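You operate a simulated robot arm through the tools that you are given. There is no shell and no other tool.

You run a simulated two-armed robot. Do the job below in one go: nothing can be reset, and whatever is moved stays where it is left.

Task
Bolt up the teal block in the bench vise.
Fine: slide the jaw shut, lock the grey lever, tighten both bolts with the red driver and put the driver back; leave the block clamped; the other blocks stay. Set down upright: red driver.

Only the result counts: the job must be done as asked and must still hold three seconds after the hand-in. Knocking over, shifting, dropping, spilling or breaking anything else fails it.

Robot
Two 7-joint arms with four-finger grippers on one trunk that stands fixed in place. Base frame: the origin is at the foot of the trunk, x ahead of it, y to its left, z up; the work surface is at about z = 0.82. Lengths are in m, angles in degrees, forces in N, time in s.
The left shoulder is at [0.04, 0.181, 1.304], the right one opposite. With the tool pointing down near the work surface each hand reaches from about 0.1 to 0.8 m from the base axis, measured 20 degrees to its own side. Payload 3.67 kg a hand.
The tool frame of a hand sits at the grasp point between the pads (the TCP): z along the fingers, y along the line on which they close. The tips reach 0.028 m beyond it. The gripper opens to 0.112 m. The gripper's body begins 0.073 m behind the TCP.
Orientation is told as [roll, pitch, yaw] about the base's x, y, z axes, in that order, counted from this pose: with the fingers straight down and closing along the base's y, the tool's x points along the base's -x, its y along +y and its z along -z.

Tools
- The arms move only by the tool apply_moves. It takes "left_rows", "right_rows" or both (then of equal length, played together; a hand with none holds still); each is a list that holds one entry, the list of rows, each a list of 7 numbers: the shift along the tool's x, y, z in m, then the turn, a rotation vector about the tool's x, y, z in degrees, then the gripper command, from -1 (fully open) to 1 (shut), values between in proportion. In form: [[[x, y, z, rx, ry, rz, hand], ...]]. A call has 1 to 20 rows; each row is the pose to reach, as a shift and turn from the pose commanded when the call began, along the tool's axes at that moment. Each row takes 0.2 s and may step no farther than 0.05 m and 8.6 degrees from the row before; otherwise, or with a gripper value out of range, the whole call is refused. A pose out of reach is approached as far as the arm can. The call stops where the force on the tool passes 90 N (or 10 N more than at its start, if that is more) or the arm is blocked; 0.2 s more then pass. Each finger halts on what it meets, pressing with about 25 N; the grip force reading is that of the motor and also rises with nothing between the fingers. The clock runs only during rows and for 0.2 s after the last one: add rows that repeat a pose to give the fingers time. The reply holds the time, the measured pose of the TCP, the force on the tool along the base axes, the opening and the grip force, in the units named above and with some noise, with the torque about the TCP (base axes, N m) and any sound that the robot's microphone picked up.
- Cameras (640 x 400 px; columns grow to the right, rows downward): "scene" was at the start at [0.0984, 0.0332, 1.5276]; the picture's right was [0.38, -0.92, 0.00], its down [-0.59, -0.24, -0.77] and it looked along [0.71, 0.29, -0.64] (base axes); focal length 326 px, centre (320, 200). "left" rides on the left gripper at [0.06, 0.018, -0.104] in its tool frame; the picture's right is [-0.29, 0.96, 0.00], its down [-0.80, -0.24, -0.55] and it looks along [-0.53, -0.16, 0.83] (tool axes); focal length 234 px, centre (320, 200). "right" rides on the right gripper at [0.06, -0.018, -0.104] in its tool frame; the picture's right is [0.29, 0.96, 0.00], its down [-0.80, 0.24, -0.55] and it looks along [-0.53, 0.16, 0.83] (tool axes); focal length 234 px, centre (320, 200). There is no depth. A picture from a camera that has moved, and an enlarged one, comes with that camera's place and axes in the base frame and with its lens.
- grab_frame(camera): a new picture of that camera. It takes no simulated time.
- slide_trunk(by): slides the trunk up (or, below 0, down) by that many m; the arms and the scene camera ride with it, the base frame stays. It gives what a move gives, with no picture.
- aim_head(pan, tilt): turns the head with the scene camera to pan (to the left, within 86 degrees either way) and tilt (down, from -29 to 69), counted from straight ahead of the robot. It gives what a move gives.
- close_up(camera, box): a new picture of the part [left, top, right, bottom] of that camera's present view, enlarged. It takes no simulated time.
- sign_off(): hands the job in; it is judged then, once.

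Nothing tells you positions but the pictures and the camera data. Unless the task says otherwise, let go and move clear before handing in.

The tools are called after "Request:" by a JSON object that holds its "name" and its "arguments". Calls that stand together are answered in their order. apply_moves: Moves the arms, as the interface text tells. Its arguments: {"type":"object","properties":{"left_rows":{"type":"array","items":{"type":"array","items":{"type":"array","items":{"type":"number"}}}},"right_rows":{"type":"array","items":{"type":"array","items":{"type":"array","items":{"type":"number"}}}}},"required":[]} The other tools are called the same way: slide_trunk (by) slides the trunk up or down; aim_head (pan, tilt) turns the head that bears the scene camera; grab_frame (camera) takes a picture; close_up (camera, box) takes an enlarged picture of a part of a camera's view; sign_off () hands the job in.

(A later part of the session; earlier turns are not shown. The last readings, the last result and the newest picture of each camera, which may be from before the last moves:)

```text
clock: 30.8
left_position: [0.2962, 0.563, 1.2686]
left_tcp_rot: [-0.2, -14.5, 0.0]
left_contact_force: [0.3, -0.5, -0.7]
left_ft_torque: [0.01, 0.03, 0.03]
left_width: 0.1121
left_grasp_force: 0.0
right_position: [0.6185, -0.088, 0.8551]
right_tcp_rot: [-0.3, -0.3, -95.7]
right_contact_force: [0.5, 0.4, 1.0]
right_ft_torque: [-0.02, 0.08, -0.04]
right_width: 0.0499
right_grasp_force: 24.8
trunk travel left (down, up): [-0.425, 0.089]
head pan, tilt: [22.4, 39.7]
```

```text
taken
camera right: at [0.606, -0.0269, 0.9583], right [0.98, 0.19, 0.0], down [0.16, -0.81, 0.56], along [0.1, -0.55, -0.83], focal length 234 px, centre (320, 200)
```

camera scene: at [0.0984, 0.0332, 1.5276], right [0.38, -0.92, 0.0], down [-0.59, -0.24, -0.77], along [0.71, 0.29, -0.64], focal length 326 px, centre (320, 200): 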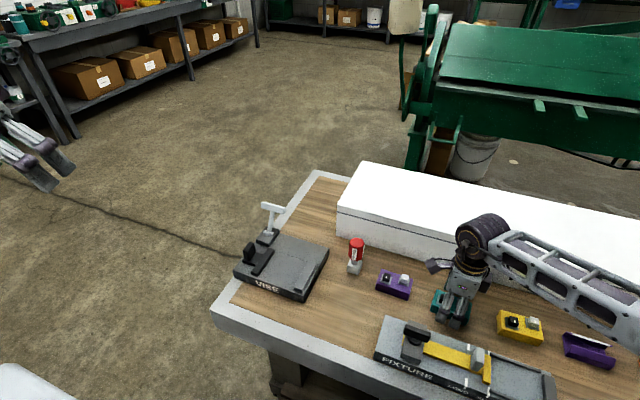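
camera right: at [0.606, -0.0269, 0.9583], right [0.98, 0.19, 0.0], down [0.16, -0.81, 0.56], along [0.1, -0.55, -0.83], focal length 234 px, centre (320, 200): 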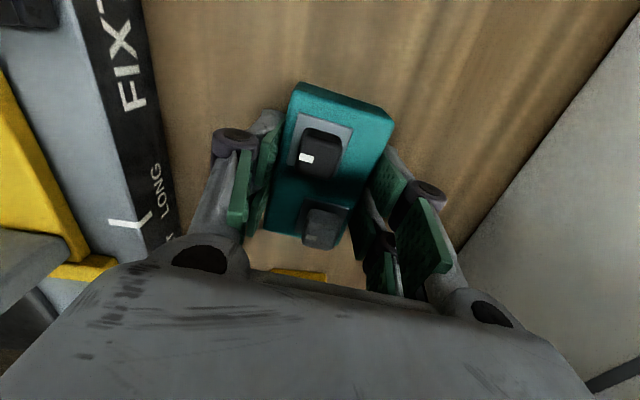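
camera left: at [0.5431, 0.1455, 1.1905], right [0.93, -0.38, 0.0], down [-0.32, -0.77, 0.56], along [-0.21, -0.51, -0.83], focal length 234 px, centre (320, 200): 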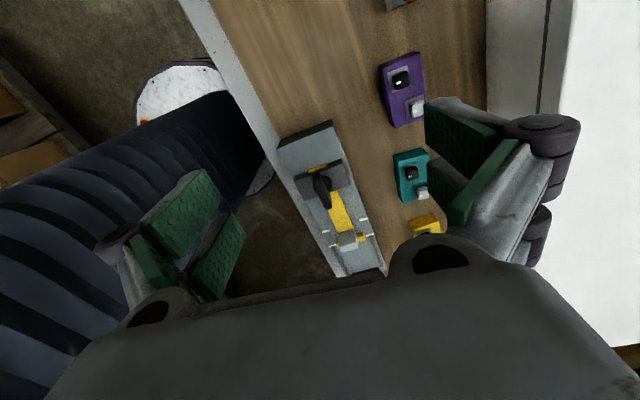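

The grip is firm at 50 mm. I'll lift and carry the block to the free bench area around (0.525, 0.17).

Request:
{"name": "apply_moves", "arguments": {"right_rows": [[[0, 0, -0.01, 0, 0, 0, 1], [0, 0, -0.03, 0, 0, 0, 1], [0, 0, -0.06, 0, 0, 0, 1], [0, 0, -0.09, 0, 0, 0, 1], [0, 0, -0.12, 0, 0, 0, 1], [0, 0, -0.145, 0, 0, 0, 1], [0.031, -0.0148, -0.145, 0, 0, -0.7, 1], [0.0619, -0.0295, -0.145, 0, 0, -1.4, 1], [0.0929, -0.0443, -0.145, 0, 0, -2.1, 1], [0.1238, -0.0591, -0.145, 0, 0, -2.8, 1], [0.1548, -0.0739, -0.145, 0, 0, -3.5, 1], [0.1857, -0.0887, -0.145, 0, 0, -4.2, 1], [0.2167, -0.1034, -0.145, 0, 0, -4.9, 1], [0.2476, -0.1182, -0.145, 0, 0, -5.6, 1]]]}}

Request:
{"name": "grab_frame", "arguments": {"camera": "right"}}

Request:
{"name": "grab_frame", "arguments": {"camera": "scene"}}

```text
clock: 33.8
left_position: [0.2967, 0.5651, 1.2679]
left_tcp_rot: [-0.3, -14.5, 0.2]
left_contact_force: [0.1, 0.8, 0.0]
left_ft_torque: [0.0, -0.01, -0.02]
left_width: 0.112
left_grasp_force: 0.0
right_position: [0.524, 0.1685, 0.998]
right_tcp_rot: [-0.2, -0.3, -90.0]
right_contact_force: [0.6, -0.6, -3.9]
right_ft_torque: [-0.01, 0.01, 0.04]
right_width: 0.0497
right_grasp_force: 25.0
trunk travel left (down, up): [-0.425, 0.089]
head pan, tilt: [22.4, 39.7]
```

```text
taken
camera right: at [0.5045, 0.2287, 1.1022], right [0.96, 0.29, -0.01], down [0.24, -0.79, 0.56], along [0.16, -0.54, -0.83], focal length 234 px, centre (320, 200)
```

right: 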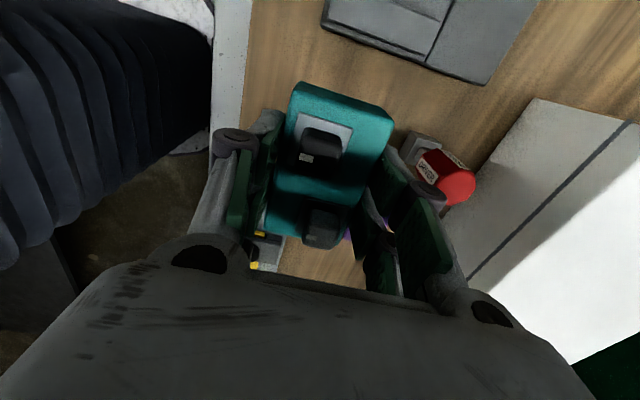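

```text
taken
camera scene: at [0.0982, 0.0352, 1.5276], right [0.38, -0.92, 0.0], down [-0.59, -0.25, -0.77], along [0.71, 0.29, -0.64], focal length 326 px, centre (320, 200)
```

scene: 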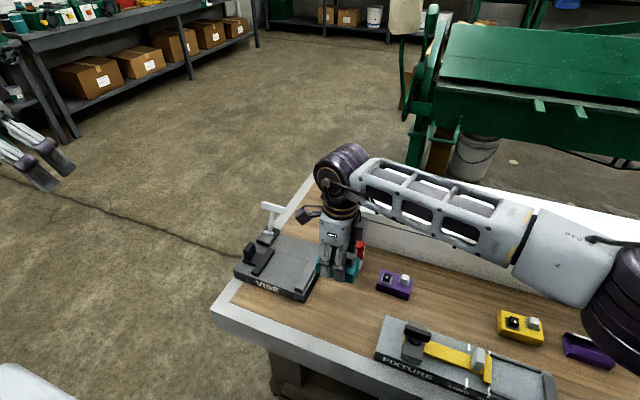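

The right hand holds the block over the free spot. Lowering it gently onto the bench and releasing.

Request:
{"name": "apply_moves", "arguments": {"right_rows": [[[0, 0, 0.03, 0, 0, 0, 1], [0, 0, 0.06, 0, 0, 0, 1], [0, 0, 0.09, 0, 0, 0, 1], [0, 0, 0.115, 0, 0, 0, 1], [0, 0, 0.13, 0, 0, 0, 1], [0, 0, 0.138, 0, 0, 0, 1], [0, 0, 0.142, 0, 0, 0, 1], [0, 0, 0.142, 0, 0, 0, 1]]]}}

```text
clock: 35.6
left_position: [0.2964, 0.5639, 1.2689]
left_tcp_rot: [-0.2, -14.5, 0.1]
left_contact_force: [0.6, -1.1, 0.3]
left_ft_torque: [0.03, -0.01, 0.0]
left_width: 0.112
left_grasp_force: 0.1
right_position: [0.5238, 0.1691, 0.8582]
right_tcp_rot: [-0.2, -0.3, -90.0]
right_contact_force: [-0.4, -0.1, -4.1]
right_ft_torque: [-0.04, 0.02, 0.0]
right_width: 0.0497
right_grasp_force: 25.0
trunk travel left (down, up): [-0.425, 0.089]
head pan, tilt: [22.4, 39.7]
```

Request:
{"name": "apply_moves", "arguments": {"right_rows": [[[0, 0, 0.0015, 0, 0, 0, 1], [0, 0, 0.0025, 0, 0, 0, 1], [0, 0, 0.0025, 0, 0, 0, 1]]]}}

```text
clock: 36.4
left_position: [0.2978, 0.5625, 1.2688]
left_tcp_rot: [-0.2, -14.6, 0.0]
left_contact_force: [-0.4, 0.2, 0.5]
left_ft_torque: [0.0, 0.0, 0.01]
left_width: 0.1121
left_grasp_force: 0.1
right_position: [0.5251, 0.169, 0.855]
right_tcp_rot: [-0.2, -0.2, -89.9]
right_contact_force: [-0.2, 0.5, -0.4]
right_ft_torque: [-0.13, 0.02, -0.01]
right_width: 0.0499
right_grasp_force: 25.2
trunk travel left (down, up): [-0.425, 0.089]
head pan, tilt: [22.4, 39.7]
```

The block's weight is now on the bench. Releasing and lifting the right hand straight up.

Request:
{"name": "apply_moves", "arguments": {"right_rows": [[[0, 0, 0, 0, 0, 0, 0.0], [0, 0, 0, 0, 0, 0, -0.3], [0, 0, 0, 0, 0, 0, -0.3], [0, 0, -0.03, 0, 0, 0, -0.3], [0, 0, -0.07, 0, 0, 0, -0.3], [0, 0, -0.11, 0, 0, 0, -0.3], [0, 0, -0.15, 0, 0, 0, -0.3]]]}}

Request:
{"name": "grab_frame", "arguments": {"camera": "right"}}

```text
clock: 38.0
left_position: [0.2958, 0.5631, 1.2699]
left_tcp_rot: [-0.2, -14.6, 0.0]
left_contact_force: [-0.6, 0.0, 0.7]
left_ft_torque: [-0.02, -0.06, -0.03]
left_width: 0.1121
left_grasp_force: 0.1
right_position: [0.5253, 0.1694, 1.0044]
right_tcp_rot: [-0.3, -0.4, -89.9]
right_contact_force: [-0.7, 0.2, -0.3]
right_ft_torque: [-0.01, 0.0, 0.0]
right_width: 0.073
right_grasp_force: 0.0
trunk travel left (down, up): [-0.425, 0.089]
head pan, tilt: [22.4, 39.7]
```

```text
taken
camera right: at [0.507, 0.229, 1.1075], right [0.96, 0.29, 0.0], down [0.24, -0.79, 0.56], along [0.16, -0.53, -0.83], focal length 234 px, centre (320, 200)
```

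right: 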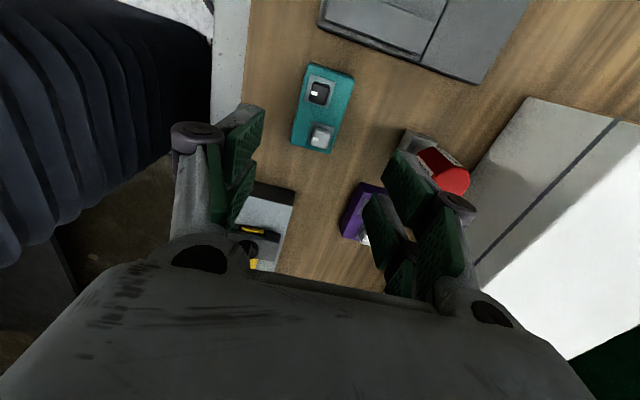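

The teal block stands at about (0.525, 0.169), squared to the axes. Quick look at the driver's foot from here.

Request:
{"name": "close_up", "arguments": {"camera": "right", "box": [380, 110, 490, 220]}}

Request:
{"name": "close_up", "arguments": {"camera": "right", "box": [280, 50, 370, 170]}}

```text
3.64 times, centred on (435, 165) of right
camera zoom: at [0.507, 0.229, 1.1075], right [0.96, 0.29, 0.0], down [0.24, -0.79, 0.56], along [0.16, -0.53, -0.83], focal length 852 px, centre (-98, 327)
```

zoom: 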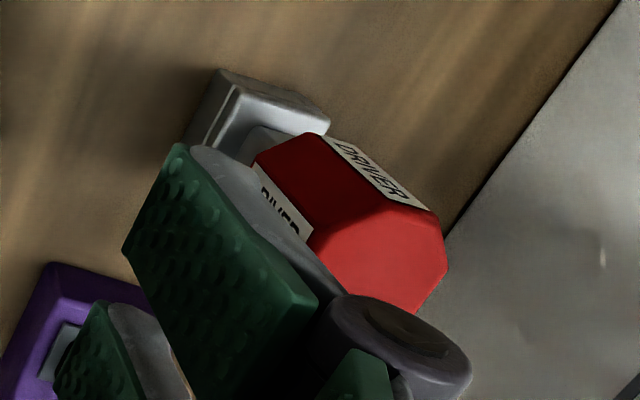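

```text
3.33 times, centred on (325, 110) of right
camera zoom: at [0.507, 0.229, 1.1075], right [0.96, 0.29, 0.0], down [0.24, -0.79, 0.56], along [0.16, -0.53, -0.83], focal length 781 px, centre (303, 500)
```

zoom: 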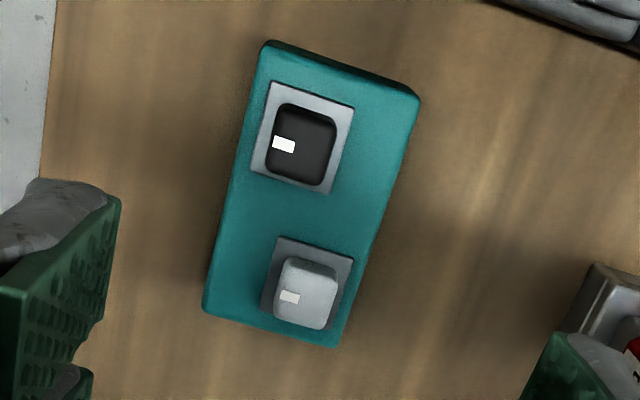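

Now I'll retreat the right arm and bring the left hand back upright over its own side.

Request:
{"name": "apply_moves", "arguments": {"left_rows": [[[-0.012, -0.018, 0.0155, 0, 2.9, 0, -1], [-0.024, -0.037, 0.031, 0, 5.8, 0, -1], [-0.036, -0.055, 0.0464, 0, 8.7, 0, -1], [-0.048, -0.073, 0.0619, 0, 11.6, 0, -1], [-0.06, -0.092, 0.0774, 0, 14.5, 0, -1], [-0.072, -0.11, 0.0928, 0, 14.5, 0, -1], [-0.084, -0.128, 0.1083, 0, 14.5, 0, -1], [-0.095, -0.147, 0.1238, 0, 14.5, 0, -1], [-0.107, -0.165, 0.1393, 0, 14.5, 0, -1], [-0.119, -0.183, 0.1547, 0, 14.5, 0, -1], [-0.119, -0.183, 0.1547, 0, 14.5, 0, -1], [-0.119, -0.183, 0.1547, 0, 14.5, 0, -1]]], "right_rows": [[[-0.02, -0.01, -0.03, 0, 0, 0, -0.5], [-0.05, -0.02, -0.05, 0, 0, 0, -0.5], [-0.085, -0.03, -0.07, 0, 0, 0, -0.5], [-0.12, -0.04, -0.09, 0, 0, 0, -0.5], [-0.16, -0.05, -0.1, 0, 0, 0, -0.5], [-0.2, -0.06, -0.11, 0, 0, 0, -0.5], [-0.24, -0.07, -0.12, 0, 0, 0, -0.5], [-0.28, -0.08, -0.13, 0, 0, 0, -0.5], [-0.32, -0.09, -0.14, 0, 0, 0, -0.5], [-0.36, -0.1, -0.15, 0, 0, 0, -0.5], [-0.39, -0.11, -0.15, 0, 0, 0, -0.5], [-0.42, -0.12, -0.15, 0, 0, 0, -0.5]]]}}

Request:
{"name": "grab_frame", "arguments": {"camera": "scene"}}

```text
clock: 40.6
left_position: [0.4498, 0.379, 1.1495]
left_tcp_rot: [-0.2, -0.1, 0.2]
left_contact_force: [0.7, 0.1, -0.3]
left_ft_torque: [0.01, -0.03, -0.01]
left_width: 0.112
left_grasp_force: 0.0
right_position: [0.4034, -0.2512, 1.1578]
right_tcp_rot: [-0.2, -0.2, -89.9]
right_contact_force: [0.1, 0.3, 0.0]
right_ft_torque: [0.02, -0.05, 0.01]
right_width: 0.084
right_grasp_force: 0.0
trunk travel left (down, up): [-0.425, 0.089]
head pan, tilt: [22.4, 39.7]
```

```text
taken
camera scene: at [0.0969, 0.032, 1.5278], right [0.38, -0.92, 0.0], down [-0.59, -0.24, -0.77], along [0.71, 0.29, -0.64], focal length 326 px, centre (320, 200)
```

scene: 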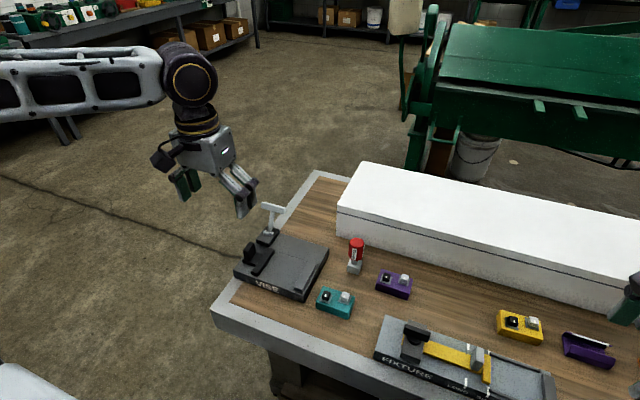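

The left arm is upright again and the teal block sits clear in front of the vise. Moving the left hand above it with the fingers turned to close along x.

Request:
{"name": "apply_moves", "arguments": {"left_rows": [[[-0.006, -0.0175, 0.01, 0, 0, 7.5, -1], [-0.0125, -0.035, 0.02, 0, 0, 15, -1], [-0.019, -0.0525, 0.03, 0, 0, 22.5, -1], [-0.025, -0.07, 0.04, 0, 0, 30, -1], [-0.031, -0.0875, 0.05, 0, 0, 37.5, -1], [-0.0375, -0.105, 0.06, 0, 0, 45, -1], [-0.044, -0.1225, 0.07, 0, 0, 52.5, -1], [-0.05, -0.14, 0.08, 0, 0, 60, -1], [-0.056, -0.1575, 0.09, 0, 0, 67.5, -1], [-0.0625, -0.175, 0.1, 0, 0, 75, -1], [-0.069, -0.1925, 0.11, 0, 0, 82.5, -1], [-0.075, -0.21, 0.12, 0, 0, 90, -1], [-0.075, -0.21, 0.14, 0, 0, 90, -0.5], [-0.075, -0.21, 0.15, 0, 0, 90, -0.5]]]}}

Request:
{"name": "grab_frame", "arguments": {"camera": "left"}}

```text
clock: 43.6
left_position: [0.5262, 0.1709, 0.9991]
left_tcp_rot: [-0.1, -0.1, -90.1]
left_contact_force: [1.3, -0.1, -0.3]
left_ft_torque: [-0.01, 0.0, -0.02]
left_width: 0.0837
left_grasp_force: 0.2
right_position: [0.4052, -0.2494, 1.1567]
right_tcp_rot: [-0.2, -0.2, -90.0]
right_contact_force: [-0.1, 0.1, -0.1]
right_ft_torque: [-0.03, 0.01, 0.0]
right_width: 0.084
right_grasp_force: 0.0
trunk travel left (down, up): [-0.425, 0.089]
head pan, tilt: [22.4, 39.7]
```

```text
taken
camera left: at [0.5438, 0.2308, 1.1027], right [0.96, -0.29, 0.0], down [-0.24, -0.8, 0.56], along [-0.16, -0.53, -0.83], focal length 234 px, centre (320, 200)
```

left: 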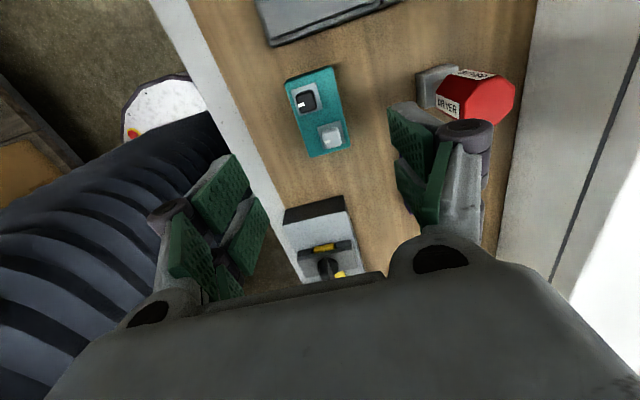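

Request:
{"name": "apply_moves", "arguments": {"left_rows": [[[-0.002, -0.001, 0.03, 0, 0, 0, -0.5], [-0.002, -0.001, 0.06, 0, 0, 0, -0.5], [-0.002, -0.001, 0.09, 0, 0, 0, -0.5], [-0.002, -0.001, 0.115, 0, 0, 0, -0.5], [-0.002, -0.001, 0.13, 0, 0, 0, -0.5], [-0.002, -0.001, 0.14, 0, 0, 0, -0.5], [-0.002, -0.001, 0.144, 0, 0, 0, -0.5], [-0.002, -0.001, 0.144, 0, 0, 0, -0.5]]]}}

Request:
{"name": "grab_frame", "arguments": {"camera": "left"}}

Request:
{"name": "grab_frame", "arguments": {"camera": "scene"}}

```text
clock: 45.4
left_position: [0.5007, 0.2016, 0.9022]
left_tcp_rot: [0.2, -0.2, -90.0]
left_contact_force: [-0.2, -0.4, 0.6]
left_ft_torque: [-0.02, 0.02, 0.03]
left_width: 0.0842
left_grasp_force: 0.0
left hand out of reach, approached as far as the arm can: row 2, 3, 4, 5, 6, 7, 8
right_position: [0.4068, -0.2507, 1.158]
right_tcp_rot: [-0.2, -0.3, -90.0]
right_contact_force: [0.4, -0.1, -0.1]
right_ft_torque: [-0.02, 0.02, -0.03]
right_width: 0.084
right_grasp_force: 0.0
trunk travel left (down, up): [-0.425, 0.089]
head pan, tilt: [22.4, 39.7]
```

```text
taken
camera left: at [0.5178, 0.2604, 1.0052], right [0.96, -0.29, 0.0], down [-0.24, -0.8, 0.56], along [-0.16, -0.53, -0.83], focal length 234 px, centre (320, 200)
```

left: 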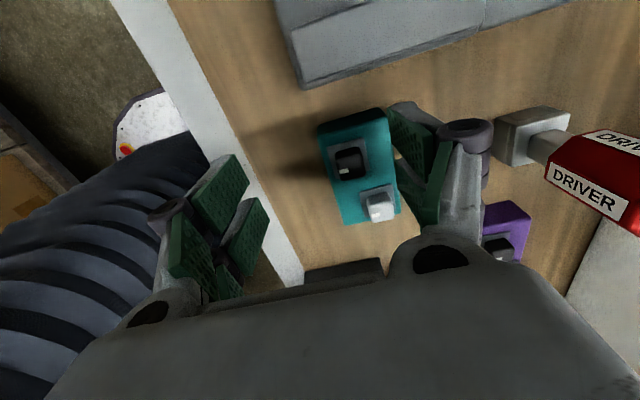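

```text
taken
camera scene: at [0.0984, 0.0331, 1.5276], right [0.38, -0.92, 0.0], down [-0.59, -0.24, -0.77], along [0.71, 0.29, -0.64], focal length 326 px, centre (320, 200)
```

scene: 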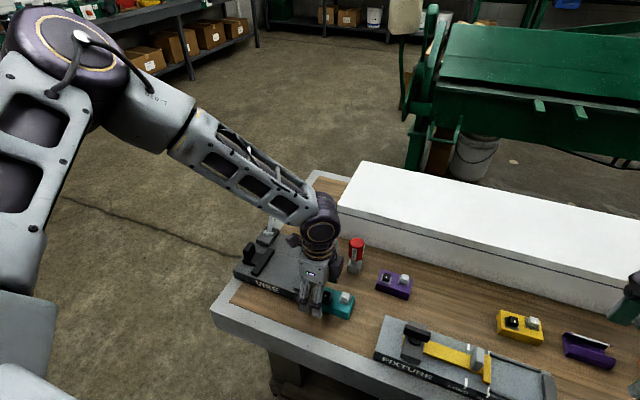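

At yaw -90° the left arm runs out of reach low down (its elbow has gone into an awkward high posture). The mirror-image yaw of +90° should suit the left arm better, so I'll back out, unwind and try that.

Request:
{"name": "apply_moves", "arguments": {"left_rows": [[[0, 0, -0.04, 0, 0, 0, -0.5], [0, 0, -0.08, 0, 0, 0, -0.5], [0.01, 0, -0.12, 0, 0, -8, -0.5], [0.025, -0.005, -0.15, 0, 0, -16, -0.5], [0.04, -0.01, -0.175, 0, 0, -24, -0.5], [0.055, -0.015, -0.2, 0, 0, -32, -0.5], [0.07, -0.02, -0.22, 0, 0, -40, -0.5], [0.085, -0.025, -0.24, 0, 0, -48, -0.5], [0.1, -0.03, -0.25, 0, 0, -56, -0.5], [0.115, -0.035, -0.25, 0, 0, -64, -0.5], [0.13, -0.04, -0.25, 0, 0, -72, -0.5], [0.145, -0.045, -0.25, 0, 0, -80, -0.5], [0.16, -0.05, -0.25, 0, 0, -88, -0.5], [0.16, -0.05, -0.25, 0, 0, -96, -0.5], [0.16, -0.05, -0.25, 0, 0, -104, -0.5], [0.16, -0.05, -0.25, 0, 0, -112, -0.5], [0.16, -0.05, -0.25, 0, 0, -120, -0.5], [0.16, -0.05, -0.25, 0, 0, -128, -0.5], [0.16, -0.05, -0.25, 0, 0, -136, -0.5]]]}}

Request:
{"name": "apply_moves", "arguments": {"left_rows": [[[0, 0, 0, 0, 0, -8, -0.5], [0, 0, 0, 0, 0, -16, -0.5], [0, 0, 0, 0, 0, -24, -0.5], [0, 0, 0, 0, 0, -32, -0.5], [0, 0, 0, 0, 0, -40, -0.5], [0, 0, 0, 0, 0, -44, -0.5]]]}}

Request:
{"name": "grab_frame", "arguments": {"camera": "scene"}}

```text
clock: 49.4
left_position: [0.4495, 0.3613, 1.1487]
left_tcp_rot: [-0.1, 0.1, 46.2]
left_contact_force: [0.1, 0.4, 0.3]
left_ft_torque: [0.0, 0.02, -0.04]
left_width: 0.0841
left_grasp_force: 0.0
right_position: [0.4057, -0.2501, 1.1568]
right_tcp_rot: [-0.3, -0.3, -90.0]
right_contact_force: [-0.3, 0.2, 0.0]
right_ft_torque: [-0.01, 0.01, -0.03]
right_width: 0.0842
right_grasp_force: 0.0
trunk travel left (down, up): [-0.425, 0.089]
head pan, tilt: [22.4, 39.7]
```

```text
clock: 50.8
left_position: [0.4517, 0.3613, 1.1481]
left_tcp_rot: [-0.1, 0.2, 90.3]
left_contact_force: [-0.3, 1.1, 0.1]
left_ft_torque: [0.01, 0.01, 0.0]
left_width: 0.0839
left_grasp_force: 0.1
right_position: [0.4051, -0.2496, 1.157]
right_tcp_rot: [-0.2, -0.2, -90.0]
right_contact_force: [0.0, 0.5, -0.7]
right_ft_torque: [-0.01, 0.01, 0.04]
right_width: 0.0838
right_grasp_force: 0.2
trunk travel left (down, up): [-0.425, 0.089]
head pan, tilt: [22.4, 39.7]
```

```text
taken
camera scene: at [0.0984, 0.0331, 1.5276], right [0.38, -0.92, 0.0], down [-0.59, -0.24, -0.77], along [0.71, 0.29, -0.64], focal length 326 px, centre (320, 200)
```

scene: 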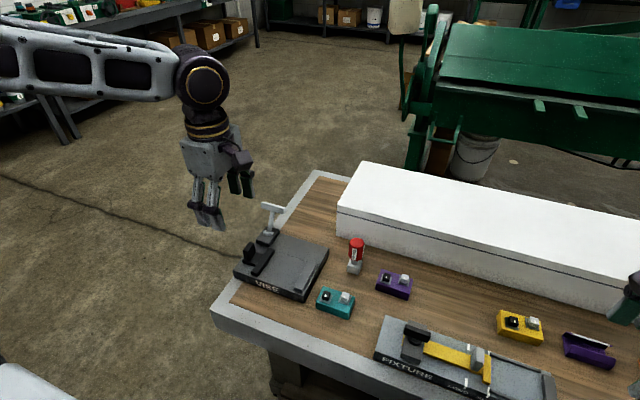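

The left hand turned to yaw +90° without trouble. Trying the approach above the teal block in that orientation.

Request:
{"name": "apply_moves", "arguments": {"left_rows": [[[0.03, -0.0105, 0.015, 0, 0, 0, -0.5], [0.06, -0.021, 0.03, 0, 0, 0, -0.5], [0.09, -0.0315, 0.045, 0, 0, 0, -0.5], [0.12, -0.042, 0.06, 0, 0, 0, -0.5], [0.15, -0.0525, 0.075, 0, 0, 0, -0.5], [0.18, -0.063, 0.09, 0, 0, 0, -0.5], [0.192, -0.0735, 0.12, 0, 0, 0, -0.5], [0.192, -0.0735, 0.15, 0, 0, 0, -0.5], [0.192, -0.0735, 0.18, 0, 0, 0, -0.5], [0.192, -0.0735, 0.21, 0, 0, 0, -0.5]]]}}

Request:
{"name": "grab_frame", "arguments": {"camera": "scene"}}

```text
clock: 53.0
left_position: [0.5213, 0.1718, 0.9414]
left_tcp_rot: [-0.2, 0.4, 89.9]
left_contact_force: [0.3, 1.1, -0.2]
left_ft_torque: [-0.03, 0.01, -0.03]
left_width: 0.0841
left_grasp_force: 0.1
left hand out of reach, approached as far as the arm can: row 10
right_position: [0.4071, -0.2502, 1.1582]
right_tcp_rot: [-0.2, -0.2, -90.0]
right_contact_force: [-0.6, 0.6, 1.1]
right_ft_torque: [-0.03, 0.03, 0.02]
right_width: 0.084
right_grasp_force: 0.1
trunk travel left (down, up): [-0.425, 0.089]
head pan, tilt: [22.4, 39.7]
```

```text
taken
camera scene: at [0.0993, 0.0337, 1.5276], right [0.38, -0.92, 0.0], down [-0.59, -0.24, -0.77], along [0.71, 0.29, -0.64], focal length 326 px, centre (320, 200)
```

scene: 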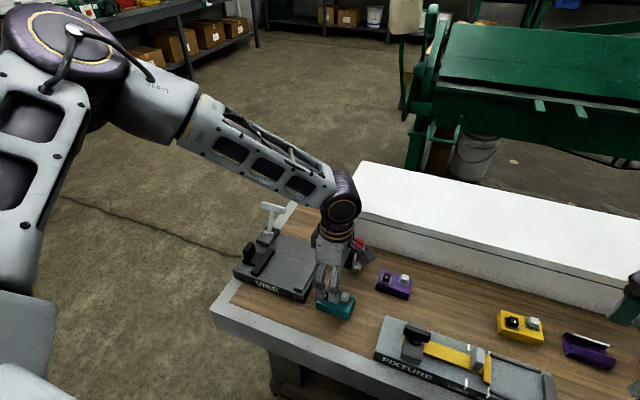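

The left arm's limit comes from working too far below its shoulder. Lowering the trunk should fix that; first I raise both hands to keep clearance.

Request:
{"name": "apply_moves", "arguments": {"left_rows": [[[0, 0, -0.04, 0, 0, 0, -0.5], [0, 0, -0.08, 0, 0, 0, -0.5], [0, 0, -0.12, 0, 0, 0, -0.5], [0, 0, -0.16, 0, 0, 0, -0.5], [0, 0, -0.2, 0, 0, 0, -0.5], [0, 0, -0.24, 0, 0, 0, -0.5]]], "right_rows": [[[0, 0, -0.03, 0, 0, 0, -0.5], [0, 0, -0.06, 0, 0, 0, -0.5], [-0.01, 0, -0.09, 0, 0, 0, -0.5], [-0.03, 0, -0.12, 0, 0, 0, -0.5], [-0.05, 0, -0.14, 0, 0, 0, -0.5], [-0.07, 0, -0.16, 0, 0, 0, -0.5]]]}}

Request:
{"name": "slide_trunk", "arguments": {"by": -0.2}}

Request:
{"name": "grab_frame", "arguments": {"camera": "scene"}}

```text
clock: 54.4
left_position: [0.5202, 0.1726, 1.1823]
left_tcp_rot: [-0.1, 0.2, 90.0]
left_contact_force: [-0.7, 0.6, -0.2]
left_ft_torque: [0.0, -0.04, 0.01]
left_width: 0.0842
left_grasp_force: 0.0
right_position: [0.405, -0.3215, 1.319]
right_tcp_rot: [-0.1, -0.2, -90.0]
right_contact_force: [0.5, -0.7, -0.9]
right_ft_torque: [0.0, -0.02, 0.02]
right_width: 0.0842
right_grasp_force: 0.0
trunk travel left (down, up): [-0.425, 0.089]
head pan, tilt: [22.4, 39.7]
```

```text
clock: 56.6
left_position: [0.5221, 0.1737, 0.9818]
left_tcp_rot: [0.0, 0.1, 90.0]
left_contact_force: [0.5, -0.5, 0.5]
left_ft_torque: [0.02, 0.04, -0.02]
left_width: 0.0842
left_grasp_force: 0.1
right_position: [0.4066, -0.3209, 1.1196]
right_tcp_rot: [-0.2, -0.2, -90.0]
right_contact_force: [0.5, -0.6, 0.9]
right_ft_torque: [0.0, -0.01, 0.02]
right_width: 0.0838
right_grasp_force: 0.0
trunk travel left (down, up): [-0.225, 0.289]
head pan, tilt: [22.4, 39.7]
```

```text
taken
camera scene: at [0.0982, 0.033, 1.3283], right [0.38, -0.92, 0.0], down [-0.59, -0.24, -0.77], along [0.71, 0.29, -0.64], focal length 326 px, centre (320, 200)
```

scene: 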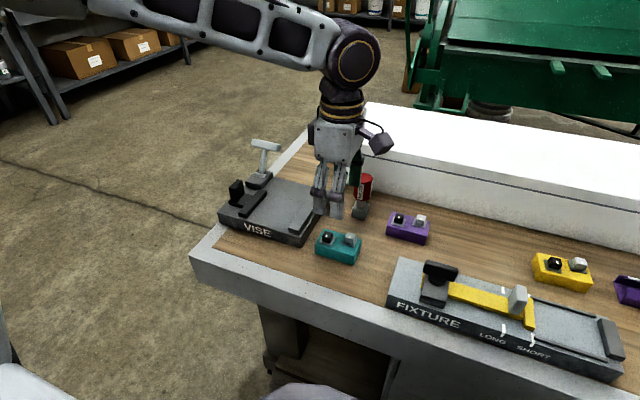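

The trunk is lowered and the left hand is poised above the block. Checking alignment with its wrist camera.

Request:
{"name": "grab_frame", "arguments": {"camera": "left"}}

Request:
{"name": "close_up", "arguments": {"camera": "left", "box": [260, 40, 390, 170]}}

```text
taken
camera left: at [0.5038, 0.113, 1.0856], right [-0.96, 0.29, 0.0], down [0.24, 0.8, 0.55], along [0.16, 0.53, -0.83], focal length 234 px, centre (320, 200)
```

left: 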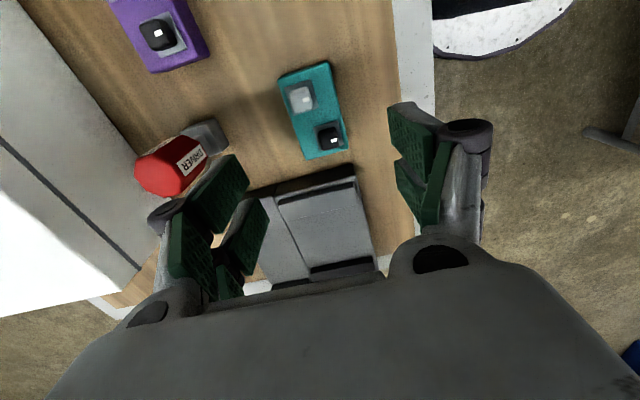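

```text
3.08 times, centred on (325, 105) of left
camera zoom: at [0.5038, 0.113, 1.0856], right [-0.96, 0.29, 0.0], down [0.24, 0.8, 0.55], along [0.16, 0.53, -0.83], focal length 720 px, centre (305, 492)
```

zoom: 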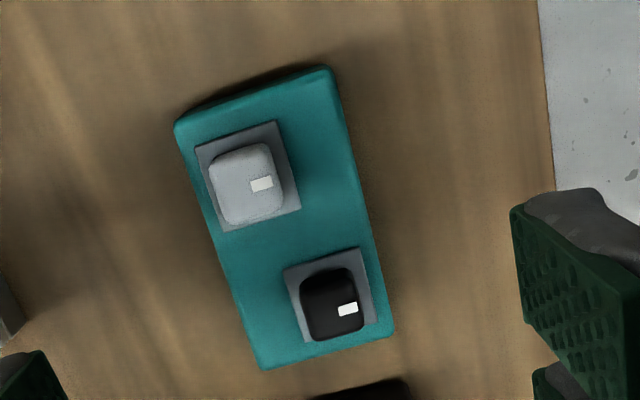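

The block is at (0.525, 0.1685), square. Descending to grasp.

Request:
{"name": "apply_moves", "arguments": {"left_rows": [[[0.005, -0.0026, 0.03, 0, 0, 0, -0.5], [0.005, -0.0026, 0.06, 0, 0, 0, -0.5], [0.005, -0.0026, 0.085, 0, 0, 0, -0.5], [0.005, -0.0026, 0.105, 0, 0, 0, -0.5], [0.005, -0.0026, 0.118, 0, 0, 0, -0.5], [0.005, -0.0026, 0.124, 0, 0, 0, -0.5], [0.005, -0.0026, 0.126, 0, 0, 0, -0.5], [0.005, -0.0026, 0.126, 0, 0, 0, -0.5]]]}}

Request:
{"name": "grab_frame", "arguments": {"camera": "left"}}

```text
clock: 58.4
left_position: [0.5244, 0.1682, 0.8551]
left_tcp_rot: [-0.1, 0.2, 90.1]
left_contact_force: [0.1, -1.6, 0.7]
left_ft_torque: [-0.03, -0.04, 0.0]
left_width: 0.0838
left_grasp_force: 0.1
right_position: [0.4073, -0.3199, 1.1192]
right_tcp_rot: [-0.2, -0.2, -90.0]
right_contact_force: [0.3, -0.5, -0.2]
right_ft_torque: [0.02, -0.03, -0.02]
right_width: 0.084
right_grasp_force: 0.2
trunk travel left (down, up): [-0.225, 0.289]
head pan, tilt: [22.4, 39.7]
```

```text
taken
camera left: at [0.5065, 0.1083, 0.9592], right [-0.96, 0.29, 0.0], down [0.24, 0.8, 0.55], along [0.16, 0.53, -0.83], focal length 234 px, centre (320, 200)
```

left: 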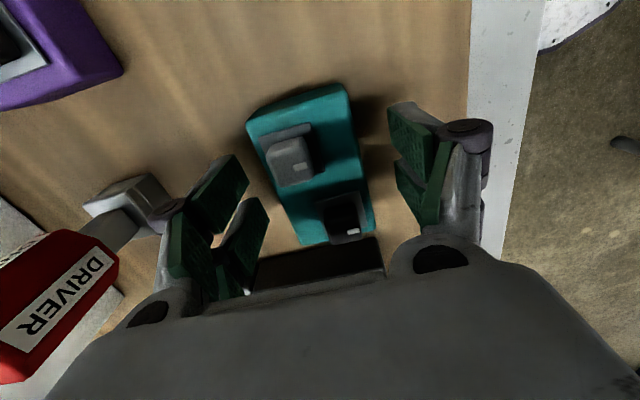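

The left hand reaches fine now. Closing and lifting.

Request:
{"name": "apply_moves", "arguments": {"left_rows": [[[0, 0, 0, 0, 0, 0, 0], [0, 0, 0, 0, 0, 0, 0.5], [0, 0, 0, 0, 0, 0, 1], [0, 0, 0, 0, 0, 0, 1], [0, 0, 0, 0, 0, 0, 1], [0, 0, -0.02, 0, 0, 0, 1], [0, 0, -0.05, 0, 0, 0, 1], [0, 0, -0.08, 0, 0, 0, 1], [0, 0, -0.11, 0, 0, 0, 1]]]}}

Request:
{"name": "grab_frame", "arguments": {"camera": "scene"}}

Request:
{"name": "close_up", "arguments": {"camera": "scene", "box": [200, 130, 340, 250]}}

```text
clock: 60.4
left_position: [0.5238, 0.1674, 0.9686]
left_tcp_rot: [0.0, 0.2, 90.0]
left_contact_force: [0.1, 0.1, -4.1]
left_ft_torque: [-0.02, -0.02, -0.01]
left_width: 0.0501
left_grasp_force: 24.6
right_position: [0.4068, -0.3201, 1.1198]
right_tcp_rot: [-0.2, -0.2, -90.0]
right_contact_force: [0.2, 0.4, 0.0]
right_ft_torque: [0.0, 0.01, 0.0]
right_width: 0.0839
right_grasp_force: 0.0
trunk travel left (down, up): [-0.225, 0.289]
head pan, tilt: [22.4, 39.7]
```

```text
taken
camera scene: at [0.0978, 0.0328, 1.3283], right [0.38, -0.92, 0.0], down [-0.59, -0.24, -0.77], along [0.71, 0.29, -0.64], focal length 326 px, centre (320, 200)
```

scene: 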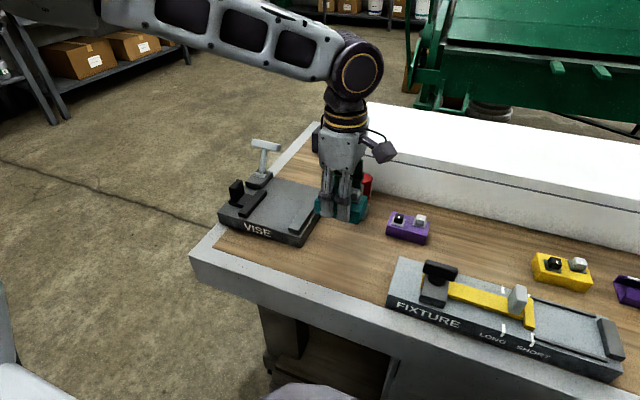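

```text
3.33 times, centred on (270, 190) of scene
camera zoom: at [0.0978, 0.0328, 1.3283], right [0.38, -0.92, 0.0], down [-0.59, -0.24, -0.77], along [0.71, 0.29, -0.64], focal length 1088 px, centre (487, 233)
```

zoom: 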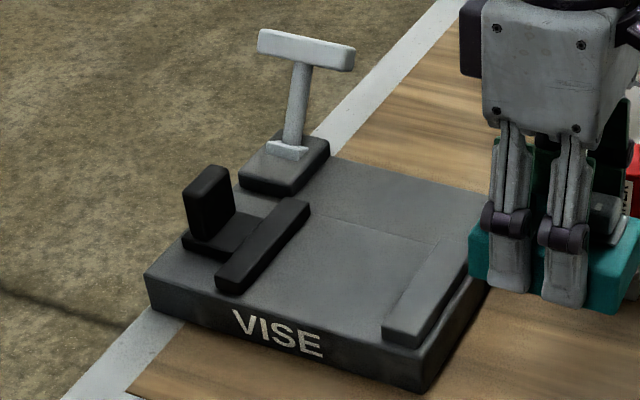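

Holding the block (4 N). The jaw gap measures about y 0.271–0.367, and the block is 82 mm long, so I'll bring it over the gap centre (0.5475, 0.316) and check before lowering.

Request:
{"name": "apply_moves", "arguments": {"left_rows": [[[-0.03, -0.005, 0, 0, 0, 0, 1], [-0.06, -0.0095, 0, 0, 0, 0, 1], [-0.09, -0.0142, 0, 0, 0, 0, 1], [-0.12, -0.019, 0, 0, 0, 0, 1], [-0.14, -0.0237, 0, 0, 0, 0, 1], [-0.1486, -0.0237, 0, 0, 0, 0, 1], [-0.1486, -0.0237, 0.02, 0, 0, 0, 1]]]}}

Request:
{"name": "grab_frame", "arguments": {"camera": "left"}}

Request:
{"name": "close_up", "arguments": {"camera": "scene", "box": [200, 100, 340, 250]}}

```text
clock: 62.0
left_position: [0.5481, 0.3149, 0.9442]
left_tcp_rot: [0.0, 0.1, 90.0]
left_contact_force: [-0.5, 0.0, -4.1]
left_ft_torque: [0.02, 0.01, -0.01]
left_width: 0.05
left_grasp_force: 24.6
right_position: [0.4085, -0.3196, 1.1194]
right_tcp_rot: [-0.3, -0.2, -90.0]
right_contact_force: [-0.2, -0.7, 0.2]
right_ft_torque: [0.01, 0.02, -0.02]
right_width: 0.0839
right_grasp_force: 0.0
trunk travel left (down, up): [-0.225, 0.289]
head pan, tilt: [22.4, 39.7]
```

```text
taken
camera left: at [0.5305, 0.2559, 1.0484], right [-0.96, 0.29, 0.0], down [0.24, 0.8, 0.55], along [0.16, 0.53, -0.83], focal length 234 px, centre (320, 200)
```

left: 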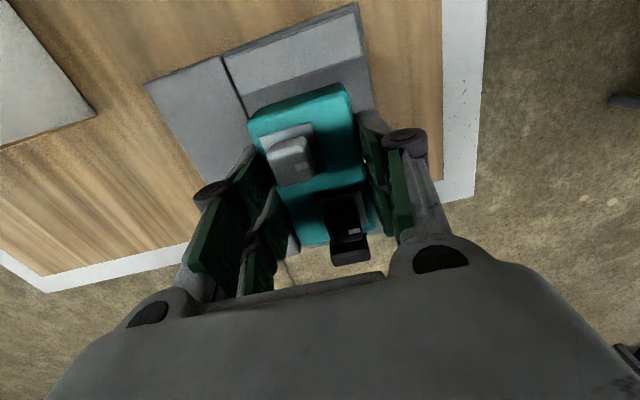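

```text
2.67 times, centred on (270, 175) of scene
camera zoom: at [0.0995, 0.0334, 1.3281], right [0.38, -0.92, 0.0], down [-0.59, -0.24, -0.77], along [0.71, 0.29, -0.64], focal length 870 px, centre (453, 267)
```

zoom: 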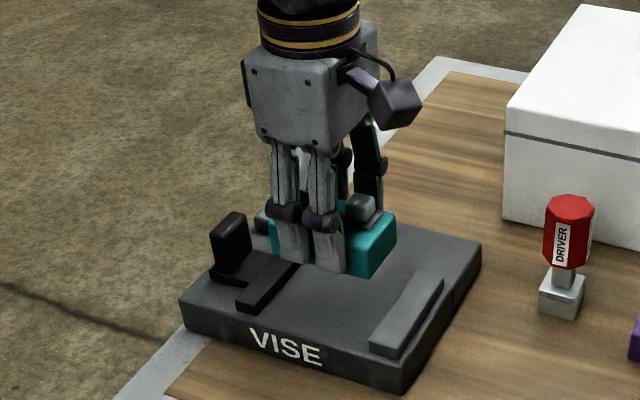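

Aligned over the gap. Lowering in small steps and watching the force.

Request:
{"name": "apply_moves", "arguments": {"left_rows": [[[-0.002, 0, 0.015, 0, 0, 0, 1], [-0.002, 0, 0.03, 0, 0, 0, 1], [-0.002, 0, 0.042, 0, 0, 0, 1], [-0.002, 0, 0.05, 0, 0, 0, 1], [-0.002, 0, 0.056, 0, 0, 0, 1], [-0.002, 0, 0.056, 0, 0, 0, 1]]]}}

Request:
{"name": "close_up", "arguments": {"camera": "scene", "box": [200, 100, 340, 250]}}

Request:
{"name": "grab_frame", "arguments": {"camera": "left"}}

```text
clock: 63.4
left_position: [0.5494, 0.3174, 0.8908]
left_tcp_rot: [-0.1, 0.1, 90.0]
left_contact_force: [1.8, 2.7, 8.1]
left_ft_torque: [-0.15, 0.23, -0.04]
left_width: 0.0499
left_grasp_force: 25.2
right_position: [0.406, -0.3204, 1.1196]
right_tcp_rot: [-0.2, -0.2, -90.0]
right_contact_force: [-0.4, -0.1, 0.2]
right_ft_torque: [-0.01, -0.02, -0.02]
right_width: 0.0838
right_grasp_force: 0.0
trunk travel left (down, up): [-0.225, 0.289]
head pan, tilt: [22.4, 39.7]
```

```text
2.67 times, centred on (270, 175) of scene
camera zoom: at [0.098, 0.033, 1.3284], right [0.38, -0.92, 0.0], down [-0.59, -0.24, -0.77], along [0.71, 0.29, -0.64], focal length 870 px, centre (453, 267)
```

zoom: 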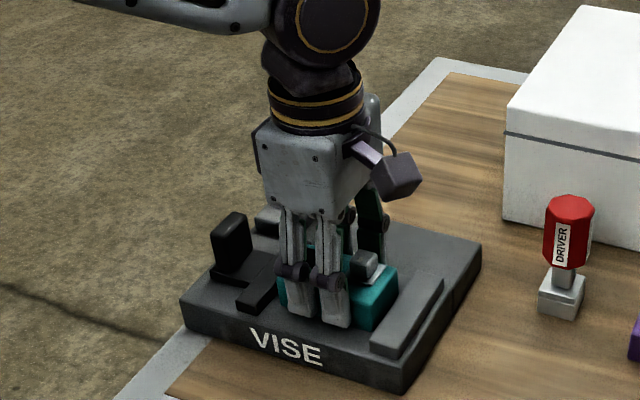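

```text
taken
camera left: at [0.5302, 0.2574, 0.9943], right [-0.96, 0.29, 0.0], down [0.24, 0.8, 0.55], along [0.16, 0.53, -0.83], focal length 234 px, centre (320, 200)
```

left: 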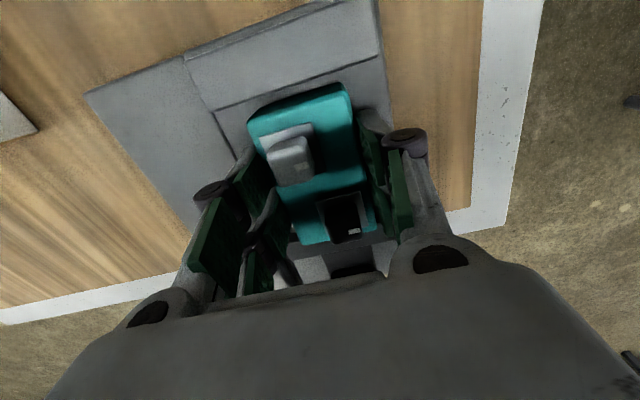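

Contact at TCP z ≈ 0.891 (block bottom ≈ 0.856). Zooming to confirm it is seated on the bed and not on a jaw.

Request:
{"name": "close_up", "arguments": {"camera": "scene", "box": [235, 180, 315, 230]}}

Request:
{"name": "close_up", "arguments": {"camera": "left", "box": [180, 50, 420, 290]}}

```text
8.00 times, centred on (275, 205) of scene
camera zoom: at [0.098, 0.033, 1.3284], right [0.38, -0.92, 0.0], down [-0.59, -0.24, -0.77], along [0.71, 0.29, -0.64], focal length 2610 px, centre (680, 160)
```

zoom: 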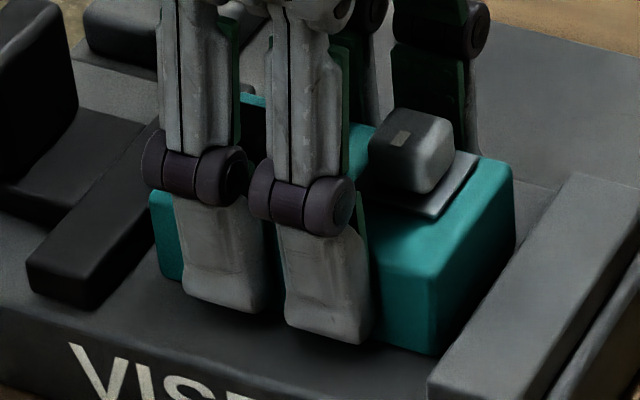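

```text
1.67 times, centred on (300, 170) of left
camera zoom: at [0.5302, 0.2574, 0.9943], right [-0.96, 0.29, 0.0], down [0.24, 0.8, 0.55], along [0.16, 0.53, -0.83], focal length 390 px, centre (353, 250)
```

zoom: 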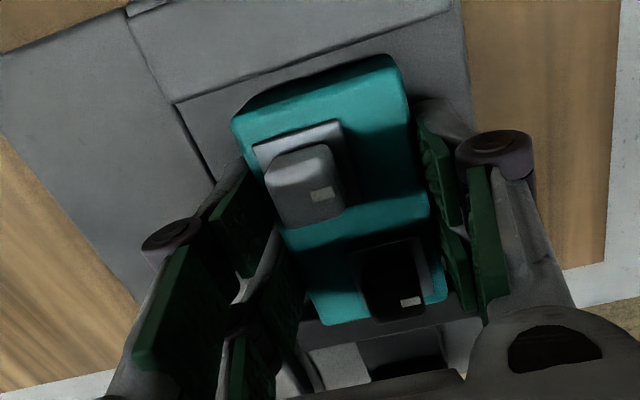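

The block sits on the bed with a gap on both sides. Releasing and lifting off.

Request:
{"name": "apply_moves", "arguments": {"left_rows": [[[0, 0, -0.003, 0, 0, 0, 1], [0, 0, -0.003, 0, 0, 0, 0.4], [0, 0, -0.003, 0, 0, 0, 0], [0, 0, -0.003, 0, 0, 0, -0.3], [0, 0, -0.003, 0, 0, 0, -0.3], [0, 0, -0.03, 0, 0, 0, -0.3], [0, 0, -0.07, 0, 0, 0, -0.3], [0, 0, -0.11, 0, 0, 0, -0.3]]]}}

Request:
{"name": "grab_frame", "arguments": {"camera": "left"}}

Request:
{"name": "close_up", "arguments": {"camera": "scene", "box": [200, 120, 340, 250]}}

```text
clock: 65.2
left_position: [0.5481, 0.3192, 0.9996]
left_tcp_rot: [-0.1, 0.1, 90.1]
left_contact_force: [-1.0, 0.5, 0.5]
left_ft_torque: [-0.02, -0.01, 0.01]
left_width: 0.0728
left_grasp_force: 0.0
right_position: [0.4077, -0.3199, 1.1194]
right_tcp_rot: [-0.2, -0.2, -90.0]
right_contact_force: [0.8, 0.7, 0.4]
right_ft_torque: [0.01, 0.01, -0.01]
right_width: 0.0839
right_grasp_force: 0.0
trunk travel left (down, up): [-0.225, 0.289]
head pan, tilt: [22.4, 39.7]
```

```text
taken
camera left: at [0.5313, 0.2589, 1.1034], right [-0.96, 0.29, 0.0], down [0.24, 0.8, 0.55], along [0.16, 0.53, -0.83], focal length 234 px, centre (320, 200)
```

left: 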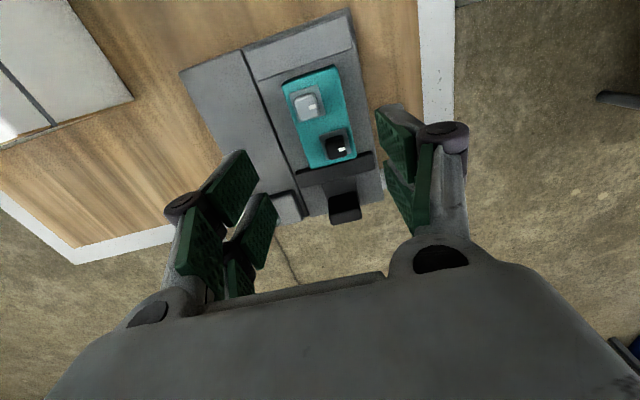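

```text
3.08 times, centred on (270, 185) of scene
camera zoom: at [0.0977, 0.0325, 1.3283], right [0.38, -0.92, 0.0], down [-0.59, -0.24, -0.77], along [0.71, 0.29, -0.64], focal length 1004 px, centre (474, 246)
```

zoom: 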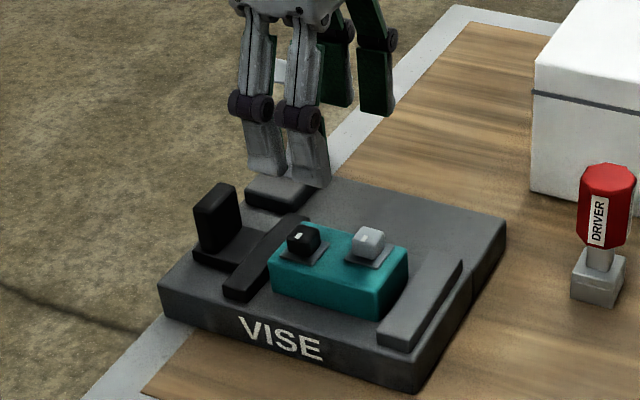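

The block rests in the gap. Next is the jaw: I'll look at the knob closely to plan the push.

Request:
{"name": "close_up", "arguments": {"camera": "left", "box": [250, 120, 410, 240]}}

Request:
{"name": "close_up", "arguments": {"camera": "scene", "box": [205, 170, 265, 220]}}

```text
3.33 times, centred on (330, 180) of left
camera zoom: at [0.5313, 0.2589, 1.1034], right [-0.96, 0.29, 0.0], down [0.24, 0.8, 0.55], along [0.16, 0.53, -0.83], focal length 781 px, centre (287, 267)
```

zoom: 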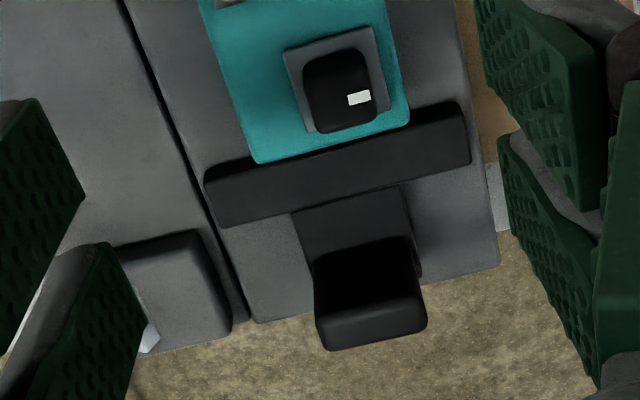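

```text
8.00 times, centred on (235, 195) of scene
camera zoom: at [0.0977, 0.0325, 1.3283], right [0.38, -0.92, 0.0], down [-0.59, -0.24, -0.77], along [0.71, 0.29, -0.64], focal length 2610 px, centre (1000, 240)
```

zoom: 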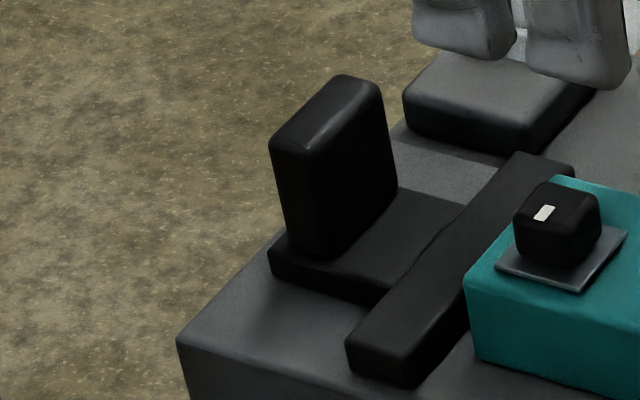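

The knob is at about (0.550, 0.415), top z ≈ 0.90. I'll close the fingers, come down on its far (+y) side and push it toward the block.

Request:
{"name": "apply_moves", "arguments": {"left_rows": [[[-0.035, 0, 0, 0, 0, 0, 0.2], [-0.07, -0.001, 0, 0, 0, 0, 0.6], [-0.105, -0.002, 0, 0, 0, 0, 1], [-0.135, -0.002, 0, 0, 0, 0, 1], [-0.135, -0.002, 0.03, 0, 0, 0, 1], [-0.135, -0.002, 0.06, 0, 0, 0, 1], [-0.135, -0.002, 0.085, 0, 0, 0, 1], [-0.135, -0.002, 0.1, 0, 0, 0, 1], [-0.135, -0.002, 0.105, 0, 0, 0, 1]]]}}

Request:
{"name": "grab_frame", "arguments": {"camera": "left"}}

Request:
{"name": "close_up", "arguments": {"camera": "scene", "box": [180, 110, 320, 250]}}

```text
clock: 67.2
left_position: [0.5486, 0.4534, 0.8933]
left_tcp_rot: [0.0, 0.2, 90.1]
left_contact_force: [0.0, -0.8, 0.1]
left_ft_torque: [0.01, 0.01, -0.04]
left_width: 0.0
left_grasp_force: 25.0
right_position: [0.4072, -0.3195, 1.1202]
right_tcp_rot: [-0.2, -0.2, -90.0]
right_contact_force: [-0.8, 0.9, -0.3]
right_ft_torque: [-0.02, 0.04, -0.01]
right_width: 0.0838
right_grasp_force: 0.0
trunk travel left (down, up): [-0.225, 0.289]
head pan, tilt: [22.4, 39.7]
```

```text
taken
camera left: at [0.5323, 0.3937, 0.9967], right [-0.96, 0.29, 0.0], down [0.24, 0.8, 0.55], along [0.16, 0.53, -0.83], focal length 234 px, centre (320, 200)
```

left: 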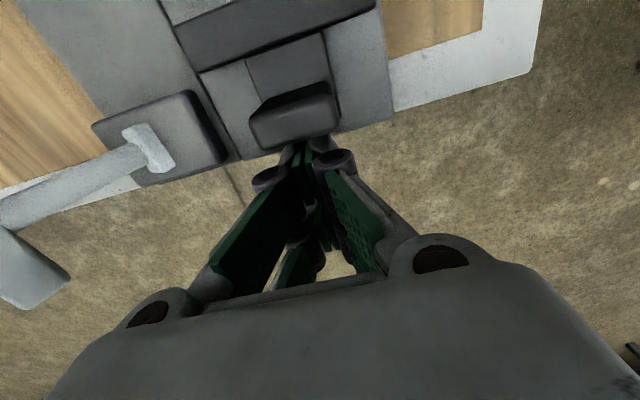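

```text
2.86 times, centred on (250, 180) of scene
camera zoom: at [0.0984, 0.0331, 1.3282], right [0.38, -0.92, 0.0], down [-0.59, -0.24, -0.77], along [0.71, 0.29, -0.64], focal length 932 px, centre (520, 257)
```

zoom: 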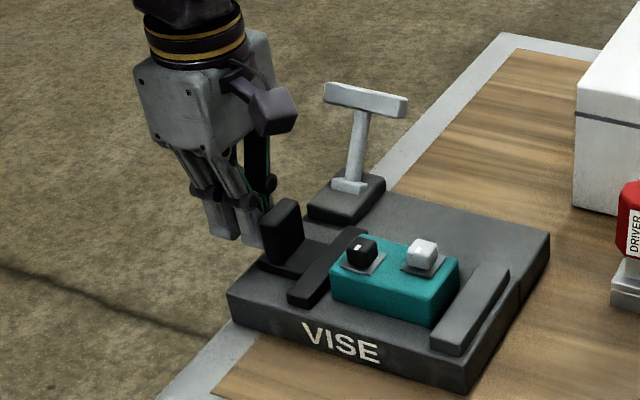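

Fingers are just behind the knob. Pushing toward -y gently, first to make contact.

Request:
{"name": "apply_moves", "arguments": {"left_rows": [[[0.008, 0, 0, 0, 0, 0, 1], [0.014, 0, 0, 0, 0, 0, 1], [0.018, 0, 0, 0, 0, 0, 1], [0.022, 0, 0, 0, 0, 0, 1], [0.026, 0, 0, 0, 0, 0, 1]]]}}

```text
clock: 68.4
left_position: [0.5495, 0.4354, 0.8938]
left_tcp_rot: [-0.3, -0.1, 90.3]
left_contact_force: [-1.2, 50.8, 18.3]
left_ft_torque: [0.11, 0.45, -0.1]
left_width: 0.0059
left_grasp_force: 35.4
right_position: [0.4057, -0.3142, 1.1213]
right_tcp_rot: [-0.2, -0.5, -90.0]
right_contact_force: [-0.2, 0.3, 0.0]
right_ft_torque: [-0.01, -0.02, 0.0]
right_width: 0.0837
right_grasp_force: 0.1
trunk travel left (down, up): [-0.225, 0.289]
head pan, tilt: [22.4, 39.7]
```

Request:
{"name": "close_up", "arguments": {"camera": "scene", "box": [200, 160, 300, 240]}}

Request:
{"name": "close_up", "arguments": {"camera": "left", "box": [200, 40, 440, 240]}}

```text
5.00 times, centred on (250, 200) of scene
camera zoom: at [0.0966, 0.0392, 1.3284], right [0.39, -0.92, 0.0], down [-0.59, -0.25, -0.77], along [0.71, 0.29, -0.64], focal length 1631 px, centre (670, 200)
```

zoom: 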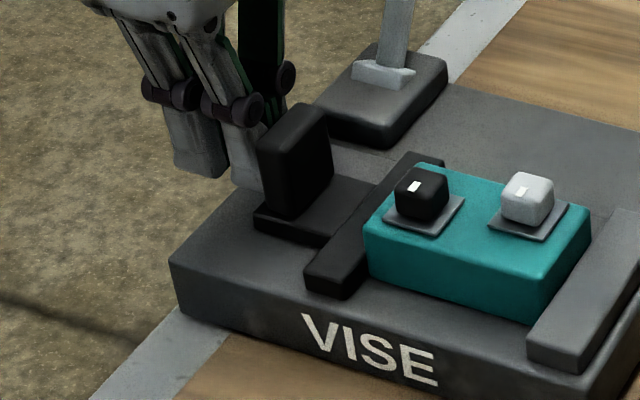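

```text
2.00 times, centred on (320, 140) of left
camera zoom: at [0.5319, 0.3745, 0.9972], right [-0.96, 0.28, 0.0], down [0.23, 0.8, 0.56], along [0.16, 0.53, -0.83], focal length 468 px, centre (320, 320)
```

zoom: 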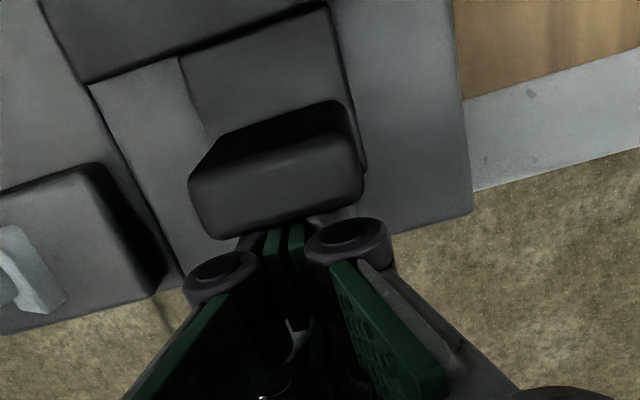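

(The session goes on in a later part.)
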